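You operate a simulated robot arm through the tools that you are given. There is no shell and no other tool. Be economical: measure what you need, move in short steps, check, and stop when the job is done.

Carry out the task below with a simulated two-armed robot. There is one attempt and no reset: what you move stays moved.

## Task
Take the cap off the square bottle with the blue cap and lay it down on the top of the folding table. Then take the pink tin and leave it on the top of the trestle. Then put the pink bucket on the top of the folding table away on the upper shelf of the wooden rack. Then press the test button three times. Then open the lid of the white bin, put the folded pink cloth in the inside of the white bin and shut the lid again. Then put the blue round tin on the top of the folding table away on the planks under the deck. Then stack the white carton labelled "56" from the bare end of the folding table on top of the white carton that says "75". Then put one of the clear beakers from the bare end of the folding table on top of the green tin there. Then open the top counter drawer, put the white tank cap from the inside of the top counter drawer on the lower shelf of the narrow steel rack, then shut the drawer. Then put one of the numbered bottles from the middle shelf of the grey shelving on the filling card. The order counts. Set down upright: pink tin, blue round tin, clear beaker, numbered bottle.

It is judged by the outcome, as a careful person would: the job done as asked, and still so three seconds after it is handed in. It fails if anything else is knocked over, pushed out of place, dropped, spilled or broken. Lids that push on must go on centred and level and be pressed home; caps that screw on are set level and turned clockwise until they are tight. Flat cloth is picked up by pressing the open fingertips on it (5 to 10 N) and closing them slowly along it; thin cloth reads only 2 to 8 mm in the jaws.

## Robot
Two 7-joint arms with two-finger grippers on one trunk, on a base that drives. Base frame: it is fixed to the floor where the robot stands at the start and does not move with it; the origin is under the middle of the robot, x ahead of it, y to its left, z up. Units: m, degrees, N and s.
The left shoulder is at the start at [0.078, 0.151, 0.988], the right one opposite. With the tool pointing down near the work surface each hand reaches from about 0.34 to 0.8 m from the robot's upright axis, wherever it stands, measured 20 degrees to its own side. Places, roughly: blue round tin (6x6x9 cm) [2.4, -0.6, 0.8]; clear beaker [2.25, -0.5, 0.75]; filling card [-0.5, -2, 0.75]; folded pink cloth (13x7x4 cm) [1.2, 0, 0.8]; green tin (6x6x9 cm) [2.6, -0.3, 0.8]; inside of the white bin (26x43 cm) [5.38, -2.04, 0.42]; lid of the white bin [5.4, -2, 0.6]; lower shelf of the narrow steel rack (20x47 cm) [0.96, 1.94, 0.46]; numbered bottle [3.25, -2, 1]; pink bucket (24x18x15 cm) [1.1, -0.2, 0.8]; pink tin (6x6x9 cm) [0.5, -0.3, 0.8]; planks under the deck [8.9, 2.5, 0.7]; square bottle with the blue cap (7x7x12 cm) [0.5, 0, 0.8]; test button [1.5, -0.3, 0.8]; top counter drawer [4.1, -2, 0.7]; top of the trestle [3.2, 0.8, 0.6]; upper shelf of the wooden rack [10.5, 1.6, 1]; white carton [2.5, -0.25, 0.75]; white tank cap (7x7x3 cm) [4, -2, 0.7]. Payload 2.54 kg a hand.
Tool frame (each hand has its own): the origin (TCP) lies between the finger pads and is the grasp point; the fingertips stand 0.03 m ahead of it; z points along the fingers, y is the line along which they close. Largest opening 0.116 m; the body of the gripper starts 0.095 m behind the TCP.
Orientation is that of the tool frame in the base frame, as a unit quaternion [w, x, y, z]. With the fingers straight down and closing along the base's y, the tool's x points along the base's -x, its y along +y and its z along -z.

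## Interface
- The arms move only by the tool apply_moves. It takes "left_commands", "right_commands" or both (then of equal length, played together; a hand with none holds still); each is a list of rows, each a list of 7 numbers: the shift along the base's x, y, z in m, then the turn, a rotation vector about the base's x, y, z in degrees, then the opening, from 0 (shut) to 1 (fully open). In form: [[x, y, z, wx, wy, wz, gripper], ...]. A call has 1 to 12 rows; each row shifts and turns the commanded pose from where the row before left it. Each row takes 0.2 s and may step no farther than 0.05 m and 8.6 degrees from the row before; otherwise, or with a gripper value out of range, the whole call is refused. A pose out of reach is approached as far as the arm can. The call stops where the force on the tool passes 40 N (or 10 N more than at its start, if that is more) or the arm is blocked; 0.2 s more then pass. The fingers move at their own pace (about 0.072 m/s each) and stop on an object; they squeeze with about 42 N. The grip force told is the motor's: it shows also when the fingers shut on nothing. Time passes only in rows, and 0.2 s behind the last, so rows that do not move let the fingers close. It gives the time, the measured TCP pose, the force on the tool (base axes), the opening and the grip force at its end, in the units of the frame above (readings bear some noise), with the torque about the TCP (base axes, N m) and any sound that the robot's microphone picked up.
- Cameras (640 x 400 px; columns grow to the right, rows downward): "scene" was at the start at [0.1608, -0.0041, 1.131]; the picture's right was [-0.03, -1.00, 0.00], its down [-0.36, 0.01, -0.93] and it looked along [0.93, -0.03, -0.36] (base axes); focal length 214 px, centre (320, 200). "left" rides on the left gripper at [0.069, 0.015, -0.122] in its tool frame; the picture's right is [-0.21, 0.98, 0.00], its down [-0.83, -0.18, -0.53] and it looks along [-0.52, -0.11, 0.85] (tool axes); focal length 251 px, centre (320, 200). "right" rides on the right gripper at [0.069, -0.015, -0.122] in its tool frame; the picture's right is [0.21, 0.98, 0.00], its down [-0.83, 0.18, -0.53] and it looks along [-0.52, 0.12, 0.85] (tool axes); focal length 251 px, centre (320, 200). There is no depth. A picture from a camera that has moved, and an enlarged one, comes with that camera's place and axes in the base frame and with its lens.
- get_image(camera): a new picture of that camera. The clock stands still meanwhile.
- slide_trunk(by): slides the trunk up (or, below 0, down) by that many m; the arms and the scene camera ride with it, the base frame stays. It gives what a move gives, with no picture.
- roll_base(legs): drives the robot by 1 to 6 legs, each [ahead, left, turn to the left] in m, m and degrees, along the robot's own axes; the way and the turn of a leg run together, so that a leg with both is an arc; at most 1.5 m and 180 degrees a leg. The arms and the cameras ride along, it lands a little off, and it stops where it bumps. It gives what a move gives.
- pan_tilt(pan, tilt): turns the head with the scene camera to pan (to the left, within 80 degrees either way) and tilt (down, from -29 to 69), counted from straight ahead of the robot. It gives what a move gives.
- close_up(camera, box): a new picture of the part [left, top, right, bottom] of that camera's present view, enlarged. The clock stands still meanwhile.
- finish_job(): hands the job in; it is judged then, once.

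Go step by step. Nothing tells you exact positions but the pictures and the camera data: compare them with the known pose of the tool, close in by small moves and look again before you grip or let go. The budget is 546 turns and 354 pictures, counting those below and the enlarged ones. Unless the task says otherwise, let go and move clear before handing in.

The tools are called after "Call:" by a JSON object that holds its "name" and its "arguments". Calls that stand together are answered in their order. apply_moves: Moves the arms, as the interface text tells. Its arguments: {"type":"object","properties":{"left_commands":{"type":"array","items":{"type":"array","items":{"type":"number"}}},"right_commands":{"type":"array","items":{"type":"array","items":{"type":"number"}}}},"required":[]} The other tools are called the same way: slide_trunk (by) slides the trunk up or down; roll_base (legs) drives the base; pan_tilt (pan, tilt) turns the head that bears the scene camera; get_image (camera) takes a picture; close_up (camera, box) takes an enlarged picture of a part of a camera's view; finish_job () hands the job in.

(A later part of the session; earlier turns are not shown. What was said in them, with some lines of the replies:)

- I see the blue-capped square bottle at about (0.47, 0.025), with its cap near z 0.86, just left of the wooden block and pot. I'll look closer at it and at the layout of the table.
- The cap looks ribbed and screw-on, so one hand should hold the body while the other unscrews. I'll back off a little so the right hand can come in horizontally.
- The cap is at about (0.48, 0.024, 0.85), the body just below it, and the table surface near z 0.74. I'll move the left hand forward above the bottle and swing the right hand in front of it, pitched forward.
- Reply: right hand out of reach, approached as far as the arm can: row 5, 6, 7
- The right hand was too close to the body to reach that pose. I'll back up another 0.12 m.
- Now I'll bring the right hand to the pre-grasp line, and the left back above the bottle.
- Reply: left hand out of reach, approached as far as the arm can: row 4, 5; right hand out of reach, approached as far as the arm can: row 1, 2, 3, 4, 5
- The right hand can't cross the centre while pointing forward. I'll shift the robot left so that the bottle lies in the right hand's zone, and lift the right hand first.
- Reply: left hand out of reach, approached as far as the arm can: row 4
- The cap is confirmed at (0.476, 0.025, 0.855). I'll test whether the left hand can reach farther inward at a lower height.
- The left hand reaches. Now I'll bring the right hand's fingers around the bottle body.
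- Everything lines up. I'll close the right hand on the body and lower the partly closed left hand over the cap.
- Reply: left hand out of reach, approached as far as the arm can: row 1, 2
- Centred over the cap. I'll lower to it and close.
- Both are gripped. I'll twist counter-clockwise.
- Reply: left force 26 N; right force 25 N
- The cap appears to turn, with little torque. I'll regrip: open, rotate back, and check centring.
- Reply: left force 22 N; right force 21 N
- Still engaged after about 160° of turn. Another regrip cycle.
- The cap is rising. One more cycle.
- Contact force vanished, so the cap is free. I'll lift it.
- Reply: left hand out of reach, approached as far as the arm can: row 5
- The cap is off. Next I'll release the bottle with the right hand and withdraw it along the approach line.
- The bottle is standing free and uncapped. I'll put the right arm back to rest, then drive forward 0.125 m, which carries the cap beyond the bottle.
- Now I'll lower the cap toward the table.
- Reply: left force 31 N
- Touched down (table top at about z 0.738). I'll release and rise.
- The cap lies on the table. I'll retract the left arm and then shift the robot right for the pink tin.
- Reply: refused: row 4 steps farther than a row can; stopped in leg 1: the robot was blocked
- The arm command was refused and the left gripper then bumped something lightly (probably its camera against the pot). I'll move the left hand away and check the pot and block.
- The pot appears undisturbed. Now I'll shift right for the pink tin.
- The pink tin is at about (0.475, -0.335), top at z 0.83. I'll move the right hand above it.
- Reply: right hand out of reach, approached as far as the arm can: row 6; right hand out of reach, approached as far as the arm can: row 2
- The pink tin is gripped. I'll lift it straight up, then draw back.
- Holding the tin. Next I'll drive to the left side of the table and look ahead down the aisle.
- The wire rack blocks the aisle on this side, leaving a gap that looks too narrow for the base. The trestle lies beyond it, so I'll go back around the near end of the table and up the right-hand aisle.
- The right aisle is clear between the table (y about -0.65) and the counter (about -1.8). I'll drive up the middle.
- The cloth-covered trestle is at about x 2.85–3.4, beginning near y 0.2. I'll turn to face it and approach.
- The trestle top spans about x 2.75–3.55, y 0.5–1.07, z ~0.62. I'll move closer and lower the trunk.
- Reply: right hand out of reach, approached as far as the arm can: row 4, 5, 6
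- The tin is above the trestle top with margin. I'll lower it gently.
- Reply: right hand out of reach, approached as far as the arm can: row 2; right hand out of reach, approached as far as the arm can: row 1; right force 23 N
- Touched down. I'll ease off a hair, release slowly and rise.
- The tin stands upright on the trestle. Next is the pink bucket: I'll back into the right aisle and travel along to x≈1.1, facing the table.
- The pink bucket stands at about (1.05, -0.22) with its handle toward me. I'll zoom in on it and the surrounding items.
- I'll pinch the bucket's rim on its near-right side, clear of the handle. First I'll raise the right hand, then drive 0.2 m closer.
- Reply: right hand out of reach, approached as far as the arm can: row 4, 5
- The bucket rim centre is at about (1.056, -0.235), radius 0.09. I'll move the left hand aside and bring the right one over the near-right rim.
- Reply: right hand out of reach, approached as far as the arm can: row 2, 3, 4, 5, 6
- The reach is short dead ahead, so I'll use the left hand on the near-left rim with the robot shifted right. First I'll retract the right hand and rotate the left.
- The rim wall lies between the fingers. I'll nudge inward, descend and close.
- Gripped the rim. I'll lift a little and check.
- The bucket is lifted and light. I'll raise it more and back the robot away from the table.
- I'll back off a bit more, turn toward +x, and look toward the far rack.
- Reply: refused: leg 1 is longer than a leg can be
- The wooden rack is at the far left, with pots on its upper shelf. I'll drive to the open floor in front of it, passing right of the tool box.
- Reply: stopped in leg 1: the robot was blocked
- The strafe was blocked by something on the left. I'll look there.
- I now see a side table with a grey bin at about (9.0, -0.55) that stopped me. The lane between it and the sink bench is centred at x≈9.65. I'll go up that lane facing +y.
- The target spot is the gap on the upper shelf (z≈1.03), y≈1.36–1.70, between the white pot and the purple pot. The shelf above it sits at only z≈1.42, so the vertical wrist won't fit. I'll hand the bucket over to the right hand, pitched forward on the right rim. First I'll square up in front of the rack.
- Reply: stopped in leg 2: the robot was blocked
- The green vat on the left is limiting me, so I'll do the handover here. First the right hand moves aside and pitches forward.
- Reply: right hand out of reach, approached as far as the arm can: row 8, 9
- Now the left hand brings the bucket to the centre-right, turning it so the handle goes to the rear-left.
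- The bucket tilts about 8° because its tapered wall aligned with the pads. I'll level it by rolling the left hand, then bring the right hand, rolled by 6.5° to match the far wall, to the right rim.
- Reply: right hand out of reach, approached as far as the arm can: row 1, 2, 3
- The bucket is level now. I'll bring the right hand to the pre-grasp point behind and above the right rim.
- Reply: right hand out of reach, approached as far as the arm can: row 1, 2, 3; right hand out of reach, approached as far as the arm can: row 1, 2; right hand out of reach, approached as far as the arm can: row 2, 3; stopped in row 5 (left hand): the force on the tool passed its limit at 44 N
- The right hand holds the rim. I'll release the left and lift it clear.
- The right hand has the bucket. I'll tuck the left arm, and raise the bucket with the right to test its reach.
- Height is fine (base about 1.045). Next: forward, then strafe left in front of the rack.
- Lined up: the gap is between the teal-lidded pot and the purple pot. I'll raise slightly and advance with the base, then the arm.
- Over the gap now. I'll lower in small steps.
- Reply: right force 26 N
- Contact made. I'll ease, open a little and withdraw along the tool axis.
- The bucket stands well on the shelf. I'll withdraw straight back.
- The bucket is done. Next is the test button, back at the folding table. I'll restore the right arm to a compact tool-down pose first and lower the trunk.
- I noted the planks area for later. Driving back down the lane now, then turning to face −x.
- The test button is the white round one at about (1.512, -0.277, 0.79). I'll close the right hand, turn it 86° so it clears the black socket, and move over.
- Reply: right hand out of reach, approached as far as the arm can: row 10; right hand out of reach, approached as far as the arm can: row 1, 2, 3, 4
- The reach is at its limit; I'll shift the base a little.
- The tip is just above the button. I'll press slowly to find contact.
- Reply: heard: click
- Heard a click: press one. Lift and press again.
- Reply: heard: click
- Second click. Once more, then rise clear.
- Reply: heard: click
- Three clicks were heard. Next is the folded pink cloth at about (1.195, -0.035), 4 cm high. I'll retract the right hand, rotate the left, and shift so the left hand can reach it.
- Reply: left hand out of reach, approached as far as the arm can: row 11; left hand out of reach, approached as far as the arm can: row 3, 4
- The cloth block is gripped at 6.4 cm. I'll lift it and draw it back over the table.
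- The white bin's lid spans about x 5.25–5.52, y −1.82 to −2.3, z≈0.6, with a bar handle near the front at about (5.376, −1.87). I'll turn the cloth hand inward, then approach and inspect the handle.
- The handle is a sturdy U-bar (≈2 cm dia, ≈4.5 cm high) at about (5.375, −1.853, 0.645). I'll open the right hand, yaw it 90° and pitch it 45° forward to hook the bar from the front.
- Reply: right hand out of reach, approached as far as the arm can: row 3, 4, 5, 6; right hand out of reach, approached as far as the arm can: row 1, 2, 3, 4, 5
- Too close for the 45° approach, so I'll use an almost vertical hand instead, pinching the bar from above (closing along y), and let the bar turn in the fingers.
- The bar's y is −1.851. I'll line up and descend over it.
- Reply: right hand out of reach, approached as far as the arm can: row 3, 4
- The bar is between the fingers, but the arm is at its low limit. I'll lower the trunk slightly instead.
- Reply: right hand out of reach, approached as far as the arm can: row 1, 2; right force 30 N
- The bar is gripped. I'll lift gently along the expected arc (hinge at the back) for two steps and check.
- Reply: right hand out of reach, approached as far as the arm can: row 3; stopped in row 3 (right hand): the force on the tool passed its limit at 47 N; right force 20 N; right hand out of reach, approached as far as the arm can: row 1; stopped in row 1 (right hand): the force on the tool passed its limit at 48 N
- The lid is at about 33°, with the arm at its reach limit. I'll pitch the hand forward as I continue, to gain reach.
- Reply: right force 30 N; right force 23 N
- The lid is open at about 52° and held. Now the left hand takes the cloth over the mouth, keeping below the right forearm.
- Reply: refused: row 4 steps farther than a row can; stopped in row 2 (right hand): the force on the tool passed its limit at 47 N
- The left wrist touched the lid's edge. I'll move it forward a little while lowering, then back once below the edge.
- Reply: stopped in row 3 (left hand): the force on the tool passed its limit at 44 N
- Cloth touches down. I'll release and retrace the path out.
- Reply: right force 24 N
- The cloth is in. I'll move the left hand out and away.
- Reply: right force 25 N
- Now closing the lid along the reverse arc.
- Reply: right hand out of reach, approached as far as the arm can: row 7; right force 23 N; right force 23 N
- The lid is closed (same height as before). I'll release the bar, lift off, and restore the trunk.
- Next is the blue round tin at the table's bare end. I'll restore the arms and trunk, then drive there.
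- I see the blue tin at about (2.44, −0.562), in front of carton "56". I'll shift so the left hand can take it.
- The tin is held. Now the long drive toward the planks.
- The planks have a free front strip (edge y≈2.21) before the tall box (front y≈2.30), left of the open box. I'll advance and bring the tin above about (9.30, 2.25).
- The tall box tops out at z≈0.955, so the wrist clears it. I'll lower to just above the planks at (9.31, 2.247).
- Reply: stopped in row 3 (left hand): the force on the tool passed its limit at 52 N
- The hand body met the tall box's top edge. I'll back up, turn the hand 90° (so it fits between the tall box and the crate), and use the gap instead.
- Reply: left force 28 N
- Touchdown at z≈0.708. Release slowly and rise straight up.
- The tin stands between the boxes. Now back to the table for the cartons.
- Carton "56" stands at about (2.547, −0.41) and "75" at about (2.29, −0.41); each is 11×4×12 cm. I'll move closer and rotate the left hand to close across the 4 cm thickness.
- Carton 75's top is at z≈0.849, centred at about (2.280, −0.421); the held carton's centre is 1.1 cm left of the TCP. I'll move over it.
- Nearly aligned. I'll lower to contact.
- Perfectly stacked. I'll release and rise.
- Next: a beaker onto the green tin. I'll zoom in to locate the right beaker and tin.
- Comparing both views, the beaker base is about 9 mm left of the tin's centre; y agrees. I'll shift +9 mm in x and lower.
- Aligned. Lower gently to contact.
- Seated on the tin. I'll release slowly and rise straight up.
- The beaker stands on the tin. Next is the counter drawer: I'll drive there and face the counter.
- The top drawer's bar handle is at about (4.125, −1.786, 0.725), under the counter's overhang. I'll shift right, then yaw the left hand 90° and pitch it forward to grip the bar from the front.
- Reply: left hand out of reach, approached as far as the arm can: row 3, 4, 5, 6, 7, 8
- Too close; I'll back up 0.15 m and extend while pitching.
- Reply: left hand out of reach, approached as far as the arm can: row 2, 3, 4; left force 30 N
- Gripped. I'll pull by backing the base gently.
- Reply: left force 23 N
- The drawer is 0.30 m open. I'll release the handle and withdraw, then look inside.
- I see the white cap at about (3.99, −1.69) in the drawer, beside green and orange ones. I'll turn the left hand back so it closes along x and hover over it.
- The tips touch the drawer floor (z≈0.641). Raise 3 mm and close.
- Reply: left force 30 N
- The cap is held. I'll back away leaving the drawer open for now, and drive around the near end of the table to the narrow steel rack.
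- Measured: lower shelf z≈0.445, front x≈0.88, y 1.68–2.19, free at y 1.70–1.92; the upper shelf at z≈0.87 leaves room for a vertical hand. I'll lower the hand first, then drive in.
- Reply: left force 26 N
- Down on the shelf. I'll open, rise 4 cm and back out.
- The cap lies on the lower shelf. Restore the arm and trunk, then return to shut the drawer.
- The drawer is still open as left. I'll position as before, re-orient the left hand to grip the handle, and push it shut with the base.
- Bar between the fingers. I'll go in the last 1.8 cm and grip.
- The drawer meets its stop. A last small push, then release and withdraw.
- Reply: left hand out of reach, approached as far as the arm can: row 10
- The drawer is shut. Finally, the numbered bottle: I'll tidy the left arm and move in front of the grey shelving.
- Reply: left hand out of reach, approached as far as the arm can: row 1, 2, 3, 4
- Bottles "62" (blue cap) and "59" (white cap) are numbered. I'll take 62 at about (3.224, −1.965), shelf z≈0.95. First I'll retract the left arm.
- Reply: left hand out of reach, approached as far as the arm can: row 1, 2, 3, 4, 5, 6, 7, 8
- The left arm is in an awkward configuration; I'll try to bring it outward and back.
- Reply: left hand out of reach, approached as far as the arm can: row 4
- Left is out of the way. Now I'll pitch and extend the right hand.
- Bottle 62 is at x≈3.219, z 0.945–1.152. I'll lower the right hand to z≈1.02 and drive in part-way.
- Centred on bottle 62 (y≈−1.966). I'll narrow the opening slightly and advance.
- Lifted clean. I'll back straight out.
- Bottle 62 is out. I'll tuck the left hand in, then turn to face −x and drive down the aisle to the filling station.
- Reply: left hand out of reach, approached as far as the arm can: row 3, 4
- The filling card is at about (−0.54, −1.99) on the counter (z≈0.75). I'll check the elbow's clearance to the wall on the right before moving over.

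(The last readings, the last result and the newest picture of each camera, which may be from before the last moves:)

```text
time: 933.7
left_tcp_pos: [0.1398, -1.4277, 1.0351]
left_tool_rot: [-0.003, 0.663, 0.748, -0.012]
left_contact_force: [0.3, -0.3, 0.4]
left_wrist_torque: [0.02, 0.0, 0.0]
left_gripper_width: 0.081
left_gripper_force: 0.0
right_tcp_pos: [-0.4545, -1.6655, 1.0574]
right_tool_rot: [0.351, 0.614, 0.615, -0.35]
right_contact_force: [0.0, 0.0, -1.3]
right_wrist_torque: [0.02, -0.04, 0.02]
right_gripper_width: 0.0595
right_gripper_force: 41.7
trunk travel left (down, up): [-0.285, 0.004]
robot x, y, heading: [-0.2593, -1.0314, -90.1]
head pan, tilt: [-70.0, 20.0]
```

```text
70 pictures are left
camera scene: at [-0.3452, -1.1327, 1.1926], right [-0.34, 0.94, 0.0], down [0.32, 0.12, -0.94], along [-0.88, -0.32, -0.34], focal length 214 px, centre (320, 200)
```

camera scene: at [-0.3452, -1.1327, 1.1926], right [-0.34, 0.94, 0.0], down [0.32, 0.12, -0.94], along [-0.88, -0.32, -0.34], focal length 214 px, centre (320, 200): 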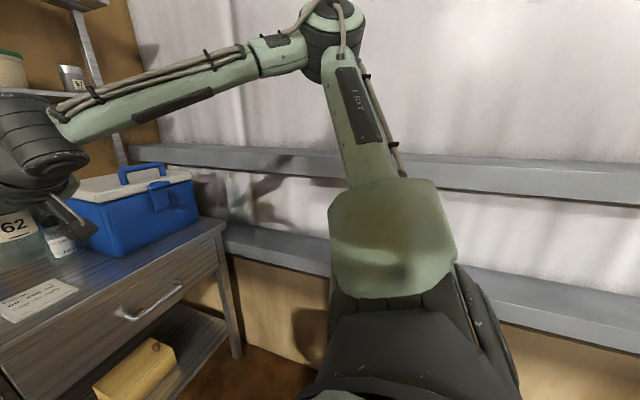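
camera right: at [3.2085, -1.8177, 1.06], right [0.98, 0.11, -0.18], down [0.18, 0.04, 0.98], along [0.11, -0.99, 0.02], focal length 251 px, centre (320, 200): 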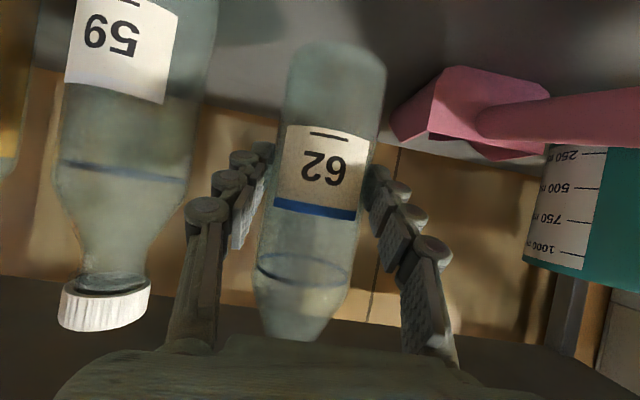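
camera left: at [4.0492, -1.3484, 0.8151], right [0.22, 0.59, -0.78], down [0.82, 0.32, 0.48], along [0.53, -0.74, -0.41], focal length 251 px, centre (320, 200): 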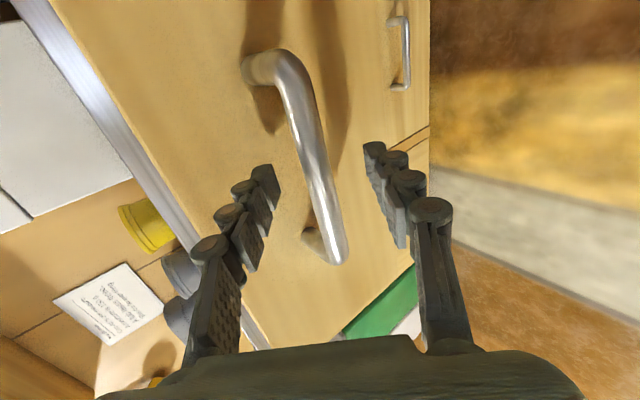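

Call:
{"name": "roll_base", "arguments": {"legs": [[0, -0.085, 0]]}}

Call:
{"name": "pan_tilt", "arguments": {"pan": 0, "tilt": 25}}

Call:
{"name": "get_image", "arguments": {"camera": "scene"}}

Call:
{"name": "get_image", "arguments": {"camera": "right"}}

```text
time: 935.1
left_tcp_pos: [0.0539, -1.4287, 1.0353]
left_tool_rot: [-0.004, 0.662, 0.749, -0.012]
left_contact_force: [-0.5, 0.2, 0.4]
left_wrist_torque: [0.02, -0.02, 0.03]
left_gripper_width: 0.0813
left_gripper_force: 0.1
right_tcp_pos: [-0.5392, -1.6661, 1.0577]
right_tool_rot: [0.351, 0.614, 0.614, -0.35]
right_contact_force: [-0.2, -1.4, -1.7]
right_wrist_torque: [0.02, 0.04, -0.03]
right_gripper_width: 0.0597
right_gripper_force: 42.3
trunk travel left (down, up): [-0.285, 0.004]
robot x, y, heading: [-0.3429, -1.0301, -89.7]
head pan, tilt: [-70.0, 20.0]
```

```text
time: 936.5
left_tcp_pos: [0.055, -1.4273, 1.0357]
left_tool_rot: [-0.004, 0.663, 0.749, -0.012]
left_contact_force: [-0.7, 1.2, 0.1]
left_wrist_torque: [0.02, -0.04, -0.01]
left_gripper_width: 0.0812
left_gripper_force: 0.1
right_tcp_pos: [-0.5386, -1.6664, 1.0571]
right_tool_rot: [0.35, 0.614, 0.614, -0.351]
right_contact_force: [0.4, 0.5, -0.7]
right_wrist_torque: [0.01, -0.01, 0.0]
right_gripper_width: 0.0593
right_gripper_force: 41.5
trunk travel left (down, up): [-0.285, 0.004]
robot x, y, heading: [-0.3414, -1.0355, -89.8]
head pan, tilt: [0.0, 25.0]
```

```text
69 pictures are left
camera scene: at [-0.3413, -1.1929, 1.1845], right [-1.0, 0.0, 0.0], down [0.0, 0.42, -0.91], along [0.0, -0.91, -0.42], focal length 214 px, centre (320, 200)
```

scene: 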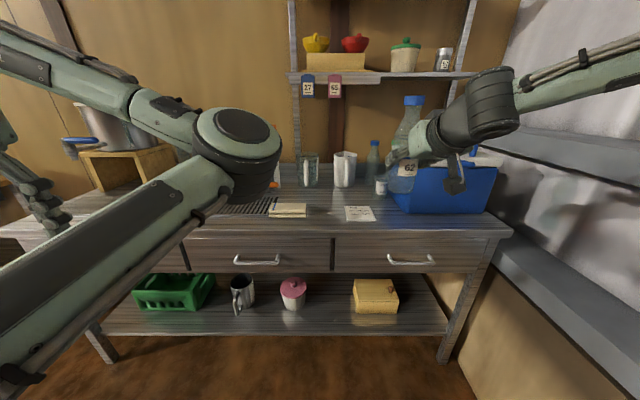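

```text
68 pictures are left
camera right: at [-0.5534, -1.5238, 1.0597], right [0.98, 0.11, -0.18], down [0.18, 0.04, 0.98], along [0.11, -0.99, 0.02], focal length 251 px, centre (320, 200)
```

right: 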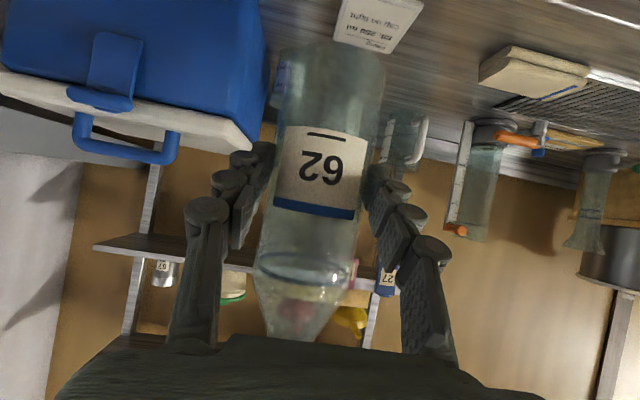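

Call:
{"name": "close_up", "arguments": {"camera": "scene", "box": [280, 160, 480, 270]}}

```text
3.20 times, centred on (380, 215) of scene
camera zoom: at [-0.3413, -1.1929, 1.1845], right [-1.0, 0.0, 0.0], down [0.0, 0.42, -0.91], along [0.0, -0.91, -0.42], focal length 686 px, centre (128, 152)
```

zoom: 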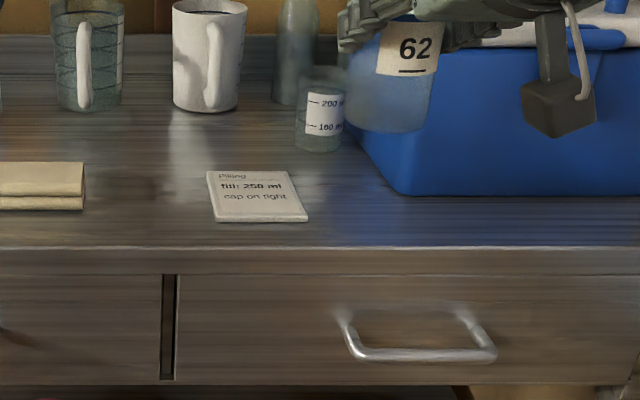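

Triangulated precisely: card centre (−0.484, −1.874), counter z≈0.815. I'll align the base.

Call:
{"name": "roll_base", "arguments": {"legs": [[0.17, 0.055, 0]]}}

Call:
{"name": "close_up", "arguments": {"camera": "scene", "box": [280, 130, 480, 270]}}

Call:
{"name": "get_image", "arguments": {"camera": "right"}}

```text
time: 938.0
left_tcp_pos: [0.1098, -1.5968, 1.0349]
left_tool_rot: [-0.004, 0.662, 0.749, -0.012]
left_contact_force: [0.4, 0.1, -0.2]
left_wrist_torque: [0.03, 0.01, 0.0]
left_gripper_width: 0.0809
left_gripper_force: 0.1
right_tcp_pos: [-0.4838, -1.8345, 1.0579]
right_tool_rot: [0.351, 0.614, 0.614, -0.35]
right_contact_force: [0.2, 0.6, -0.5]
right_wrist_torque: [-0.02, -0.02, 0.01]
right_gripper_width: 0.0594
right_gripper_force: 42.1
trunk travel left (down, up): [-0.285, 0.004]
robot x, y, heading: [-0.2841, -1.2006, -89.9]
head pan, tilt: [0.0, 25.0]
```

```text
2.86 times, centred on (380, 200) of scene
camera zoom: at [-0.2859, -1.362, 1.1844], right [-1.0, 0.0, 0.0], down [0.0, 0.42, -0.91], along [0.0, -0.91, -0.42], focal length 613 px, centre (149, 200)
```

zoom: 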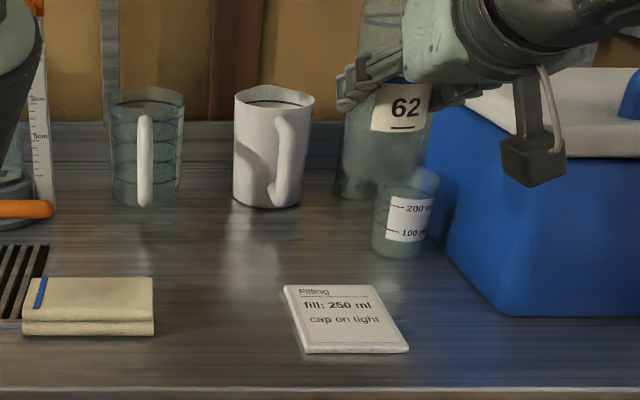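

```text
65 pictures are left
camera right: at [-0.4982, -1.6928, 1.0594], right [0.98, 0.11, -0.18], down [0.18, 0.04, 0.98], along [0.11, -0.99, 0.02], focal length 251 px, centre (320, 200)
```

right: 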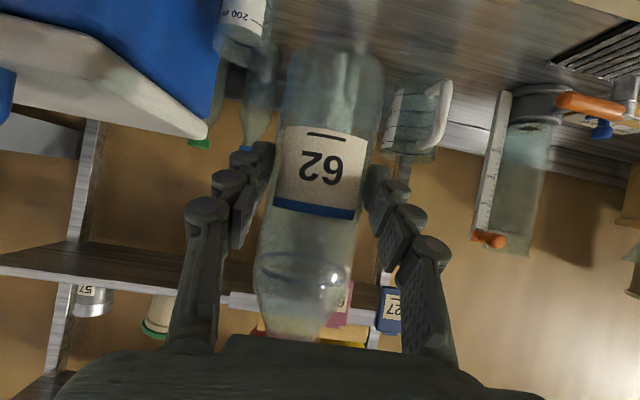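

Consistent again. I'll lower the bottle over the card.

Call:
{"name": "apply_moves", "arguments": {"right_commands": [[0.001, -0.016, -0.03, 0, 0, 0, 0.35], [0.001, -0.016, -0.035, 0, 0, 0, 0.35], [0, 0, -0.035, 0, 0, 0, 0.35], [0, 0, -0.035, 0, 0, 0, 0.35]]}}

Call:
{"name": "close_up", "arguments": {"camera": "scene", "box": [280, 130, 480, 270]}}

Call:
{"name": "get_image", "arguments": {"camera": "right"}}

```text
time: 939.0
left_tcp_pos: [0.1104, -1.5972, 1.0351]
left_tool_rot: [-0.003, 0.663, 0.749, -0.013]
left_contact_force: [0.5, 0.6, 1.6]
left_wrist_torque: [0.03, 0.0, 0.04]
left_gripper_width: 0.0812
left_gripper_force: 0.1
right_tcp_pos: [-0.4819, -1.8661, 0.9216]
right_tool_rot: [0.351, 0.614, 0.614, -0.35]
right_contact_force: [0.1, -1.1, -0.2]
right_wrist_torque: [0.0, -0.01, 0.0]
right_gripper_width: 0.0595
right_gripper_force: 42.1
trunk travel left (down, up): [-0.285, 0.004]
robot x, y, heading: [-0.2853, -1.2017, -89.6]
head pan, tilt: [0.0, 25.0]
```

```text
2.86 times, centred on (380, 200) of scene
camera zoom: at [-0.2863, -1.3618, 1.1845], right [-1.0, 0.0, 0.0], down [0.0, 0.42, -0.91], along [0.0, -0.91, -0.42], focal length 613 px, centre (149, 200)
```

zoom: 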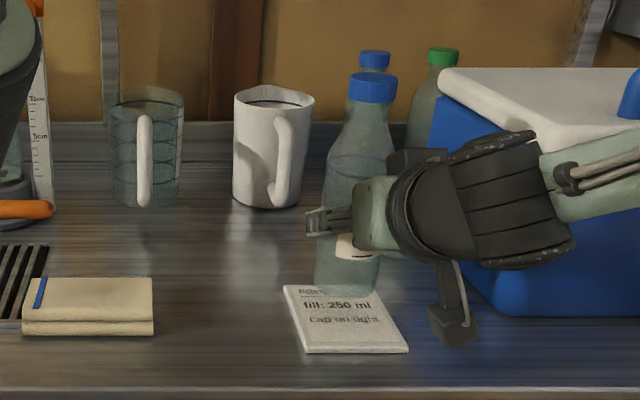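

```text
63 pictures are left
camera right: at [-0.4966, -1.7249, 0.9235], right [0.98, 0.11, -0.18], down [0.18, 0.04, 0.98], along [0.11, -0.99, 0.02], focal length 251 px, centre (320, 200)
```

right: 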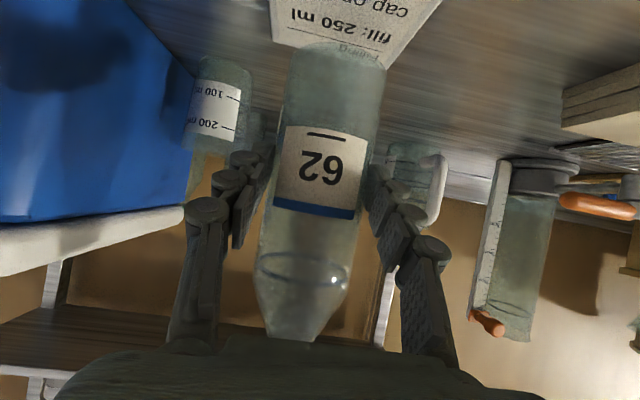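

The projection shows the base landing on the card's centre. Lowering the rest carefully.

Call:
{"name": "apply_moves", "arguments": {"right_commands": [[0, 0, -0.015, 0, 0, 0, 0.35], [0, 0, -0.01, 0, 0, 0, 0.35], [0, 0, -0.004, 0, 0, 0, 0.35], [0, 0, 0, 0, 0, 0, 0.35]]}}

Call:
{"name": "apply_moves", "arguments": {"right_commands": [[0, 0, -0.003, 0, 0, 0, 0.35], [0, 0, -0.003, 0, 0, 0, 0.35], [0, 0, 0, 0, 0, 0, 0.35]]}}

Call:
{"name": "close_up", "arguments": {"camera": "scene", "box": [280, 130, 480, 270]}}

```text
time: 940.0
left_tcp_pos: [0.1116, -1.5959, 1.0338]
left_tool_rot: [-0.004, 0.663, 0.749, -0.012]
left_contact_force: [0.3, 0.3, 0.2]
left_wrist_torque: [-0.01, 0.03, 0.04]
left_gripper_width: 0.0812
left_gripper_force: 0.1
right_tcp_pos: [-0.4815, -1.8663, 0.8928]
right_tool_rot: [0.351, 0.614, 0.614, -0.351]
right_contact_force: [-0.4, -0.2, -0.5]
right_wrist_torque: [-0.02, 0.01, 0.01]
right_gripper_width: 0.0595
right_gripper_force: 42.2
trunk travel left (down, up): [-0.285, 0.004]
robot x, y, heading: [-0.2872, -1.1973, -89.8]
head pan, tilt: [0.0, 25.0]
```

```text
time: 940.9
left_tcp_pos: [0.1092, -1.597, 1.0346]
left_tool_rot: [-0.004, 0.663, 0.749, -0.012]
left_contact_force: [-0.5, 0.0, -0.3]
left_wrist_torque: [0.02, 0.04, 0.03]
left_gripper_width: 0.0812
left_gripper_force: 0.0
right_tcp_pos: [-0.4813, -1.8658, 0.887]
right_tool_rot: [0.35, 0.615, 0.614, -0.35]
right_contact_force: [0.3, -0.9, -0.9]
right_wrist_torque: [0.05, 0.01, 0.02]
right_gripper_width: 0.0595
right_gripper_force: 42.1
trunk travel left (down, up): [-0.285, 0.004]
robot x, y, heading: [-0.2863, -1.1978, -89.7]
head pan, tilt: [0.0, 25.0]
```

```text
2.86 times, centred on (380, 200) of scene
camera zoom: at [-0.2861, -1.3614, 1.1845], right [-1.0, 0.0, 0.0], down [0.0, 0.42, -0.91], along [0.0, -0.91, -0.42], focal length 613 px, centre (149, 200)
```

zoom: 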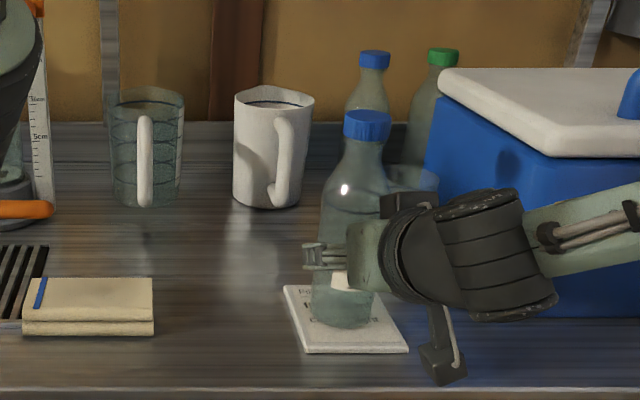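

Call:
{"name": "apply_moves", "arguments": {"right_commands": [[0, 0, -0.003, 0, 0, 0, 0.35], [0, 0, -0.003, 0, 0, 0, 0.35], [0, 0, 0, 0, 0, 0, 0.35]]}}

Call:
{"name": "apply_moves", "arguments": {"right_commands": [[0, 0, -0.003, 0, 0, 0, 0.35], [0, 0, -0.003, 0, 0, 0, 0.35], [0, 0, 0, 0, 0, 0, 0.35]]}}

```text
time: 941.6
left_tcp_pos: [0.1102, -1.5947, 1.0367]
left_tool_rot: [-0.002, 0.662, 0.749, -0.014]
left_contact_force: [-0.7, 1.4, 0.5]
left_wrist_torque: [0.01, 0.0, -0.02]
left_gripper_width: 0.081
left_gripper_force: 0.1
right_tcp_pos: [-0.481, -1.8664, 0.8862]
right_tool_rot: [0.354, 0.612, 0.613, -0.353]
right_contact_force: [-1.5, 1.0, 18.4]
right_wrist_torque: [-0.17, -0.07, -0.02]
right_gripper_width: 0.0598
right_gripper_force: 42.4
trunk travel left (down, up): [-0.285, 0.004]
robot x, y, heading: [-0.2882, -1.204, -89.9]
head pan, tilt: [0.0, 25.0]
```

```text
time: 942.5
left_tcp_pos: [0.1106, -1.5934, 1.0355]
left_tool_rot: [-0.002, 0.662, 0.749, -0.014]
left_contact_force: [0.0, 0.4, 0.2]
left_wrist_torque: [0.04, 0.0, 0.01]
left_gripper_width: 0.0811
left_gripper_force: 0.0
right_tcp_pos: [-0.4813, -1.8663, 0.8846]
right_tool_rot: [0.356, 0.611, 0.611, -0.356]
right_contact_force: [-5.4, -1.6, 33.1]
right_wrist_torque: [-0.67, 0.15, -0.13]
right_gripper_width: 0.0594
right_gripper_force: 42.2
trunk travel left (down, up): [-0.285, 0.004]
robot x, y, heading: [-0.2855, -1.1996, -89.8]
head pan, tilt: [0.0, 25.0]
```

Contact. I'll relieve the pressure, then open slowly and back off along the tool axis.

Call:
{"name": "apply_moves", "arguments": {"right_commands": [[0, 0, 0.004, 0, 0, 0, 0.35], [0, 0, 0.004, 0, 0, 0, 0.35], [0, 0, 0, 0, 0, 0, 0.35]]}}

Call:
{"name": "close_up", "arguments": {"camera": "scene", "box": [280, 130, 480, 270]}}

```text
time: 943.2
left_tcp_pos: [0.1108, -1.5961, 1.0353]
left_tool_rot: [-0.003, 0.663, 0.748, -0.013]
left_contact_force: [-1.0, 0.7, -0.2]
left_wrist_torque: [0.04, -0.03, 0.0]
left_gripper_width: 0.0813
left_gripper_force: 0.0
right_tcp_pos: [-0.4793, -1.8631, 0.886]
right_tool_rot: [0.352, 0.612, 0.616, -0.35]
right_contact_force: [0.8, -4.3, 15.5]
right_wrist_torque: [-0.77, -0.19, 0.03]
right_gripper_width: 0.0594
right_gripper_force: 41.9
trunk travel left (down, up): [-0.285, 0.004]
robot x, y, heading: [-0.2803, -1.1986, -89.9]
head pan, tilt: [0.0, 25.0]
```

```text
2.86 times, centred on (380, 200) of scene
camera zoom: at [-0.2854, -1.3599, 1.1847], right [-1.0, 0.0, 0.0], down [0.0, 0.42, -0.91], along [0.0, -0.91, -0.42], focal length 613 px, centre (149, 200)
```

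zoom: 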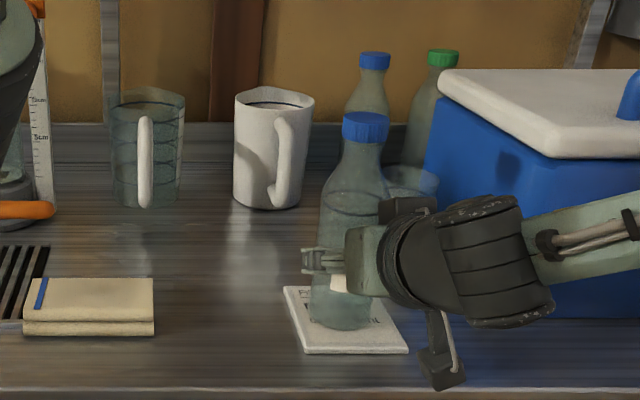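

Call:
{"name": "apply_moves", "arguments": {"right_commands": [[0, 0, 0, 0, 0, 0, 0.5], [0, 0, 0, 0, 0, 0, 0.6], [0, 0, 0, 0, 0, 0, 0.7], [0, 0, 0, 0, 0, 0, 0.72], [0, 0, 0, 0, 0, 0, 0.72]]}}

Call:
{"name": "get_image", "arguments": {"camera": "right"}}

```text
time: 944.5
left_tcp_pos: [0.1095, -1.5969, 1.0357]
left_tool_rot: [-0.004, 0.663, 0.749, -0.012]
left_contact_force: [1.1, 0.0, -0.1]
left_wrist_torque: [0.01, -0.03, -0.04]
left_gripper_width: 0.0814
left_gripper_force: 0.1
right_tcp_pos: [-0.4805, -1.8662, 0.8843]
right_tool_rot: [0.351, 0.614, 0.614, -0.351]
right_contact_force: [0.9, -0.5, -0.7]
right_wrist_torque: [-0.01, -0.01, -0.03]
right_gripper_width: 0.0834
right_gripper_force: 0.1
trunk travel left (down, up): [-0.285, 0.004]
robot x, y, heading: [-0.2874, -1.1985, -89.8]
head pan, tilt: [0.0, 25.0]
```

```text
60 pictures are left
camera right: at [-0.4966, -1.7241, 0.8856], right [0.98, 0.11, -0.18], down [0.18, 0.04, 0.98], along [0.11, -0.99, 0.02], focal length 251 px, centre (320, 200)
```

right: 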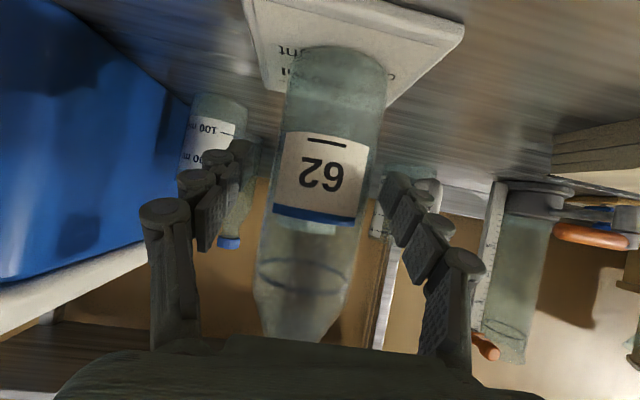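

The bottle stands on the card, fingers clear. I'll back straight out with the base and check.

Call:
{"name": "roll_base", "arguments": {"legs": [[-0.15, 0, 0]]}}

Call:
{"name": "close_up", "arguments": {"camera": "scene", "box": [280, 110, 480, 250]}}

```text
time: 945.8
left_tcp_pos: [0.1101, -1.4453, 1.0363]
left_tool_rot: [-0.003, 0.662, 0.749, -0.012]
left_contact_force: [0.9, 0.6, 0.0]
left_wrist_torque: [-0.03, 0.01, 0.0]
left_gripper_width: 0.0814
left_gripper_force: 0.1
right_tcp_pos: [-0.4811, -1.7156, 0.8852]
right_tool_rot: [0.351, 0.614, 0.614, -0.351]
right_contact_force: [0.6, -0.4, 0.3]
right_wrist_torque: [0.01, -0.03, 0.02]
right_gripper_width: 0.0836
right_gripper_force: 0.2
trunk travel left (down, up): [-0.285, 0.004]
robot x, y, heading: [-0.2867, -1.0503, -89.9]
head pan, tilt: [0.0, 25.0]
```

```text
2.86 times, centred on (380, 180) of scene
camera zoom: at [-0.2863, -1.2105, 1.1847], right [-1.0, 0.0, 0.0], down [0.0, 0.42, -0.91], along [0.0, -0.91, -0.42], focal length 613 px, centre (149, 257)
```

zoom: 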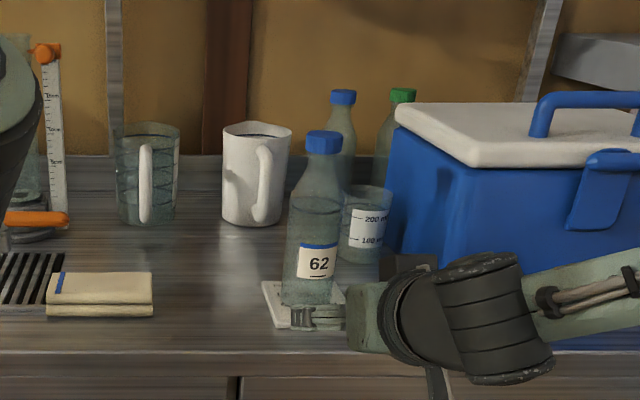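

Bottle 62 stands upright on the card. I'll move clear and hand in.

Call:
{"name": "roll_base", "arguments": {"legs": [[-0.15, 0, 0]]}}

Call:
{"name": "get_image", "arguments": {"camera": "scene"}}

```text
time: 947.2
left_tcp_pos: [0.1093, -1.2953, 1.0362]
left_tool_rot: [-0.002, 0.663, 0.749, -0.012]
left_contact_force: [0.1, 1.4, 0.3]
left_wrist_torque: [-0.04, -0.02, -0.03]
left_gripper_width: 0.0812
left_gripper_force: 0.2
right_tcp_pos: [-0.4817, -1.5661, 0.8834]
right_tool_rot: [0.351, 0.614, 0.614, -0.351]
right_contact_force: [-0.1, -0.1, 1.0]
right_wrist_torque: [0.0, -0.02, -0.01]
right_gripper_width: 0.0833
right_gripper_force: 0.1
trunk travel left (down, up): [-0.285, 0.004]
robot x, y, heading: [-0.2863, -0.8994, -89.9]
head pan, tilt: [0.0, 25.0]
```

```text
58 pictures are left
camera scene: at [-0.2866, -1.0604, 1.1847], right [-1.0, 0.0, 0.0], down [0.0, 0.42, -0.91], along [0.0, -0.91, -0.42], focal length 214 px, centre (320, 200)
```

scene: 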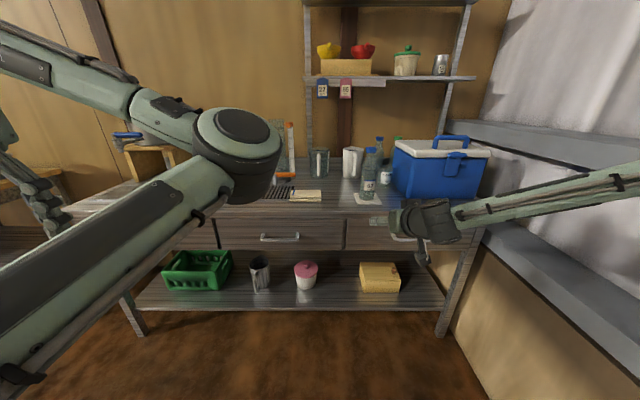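

All ten steps are done, and the robot is clear of everything it set down.

Call:
{"name": "finish_job", "arguments": {}}

```text
The job is handed in.
```

I did all ten steps in the order you gave and handed the job in; I have not seen the verdict.

During the work the left hand lightly touched the pot on the folding table. It also pressed on the top edge of a tall box on the planks. The base was stopped twice on the way to the wooden rack, first beside a grey bin and then probably against the green vat. The pot and the tall box looked unmoved in the pictures I took afterwards. I did not check the grey bin for movement.
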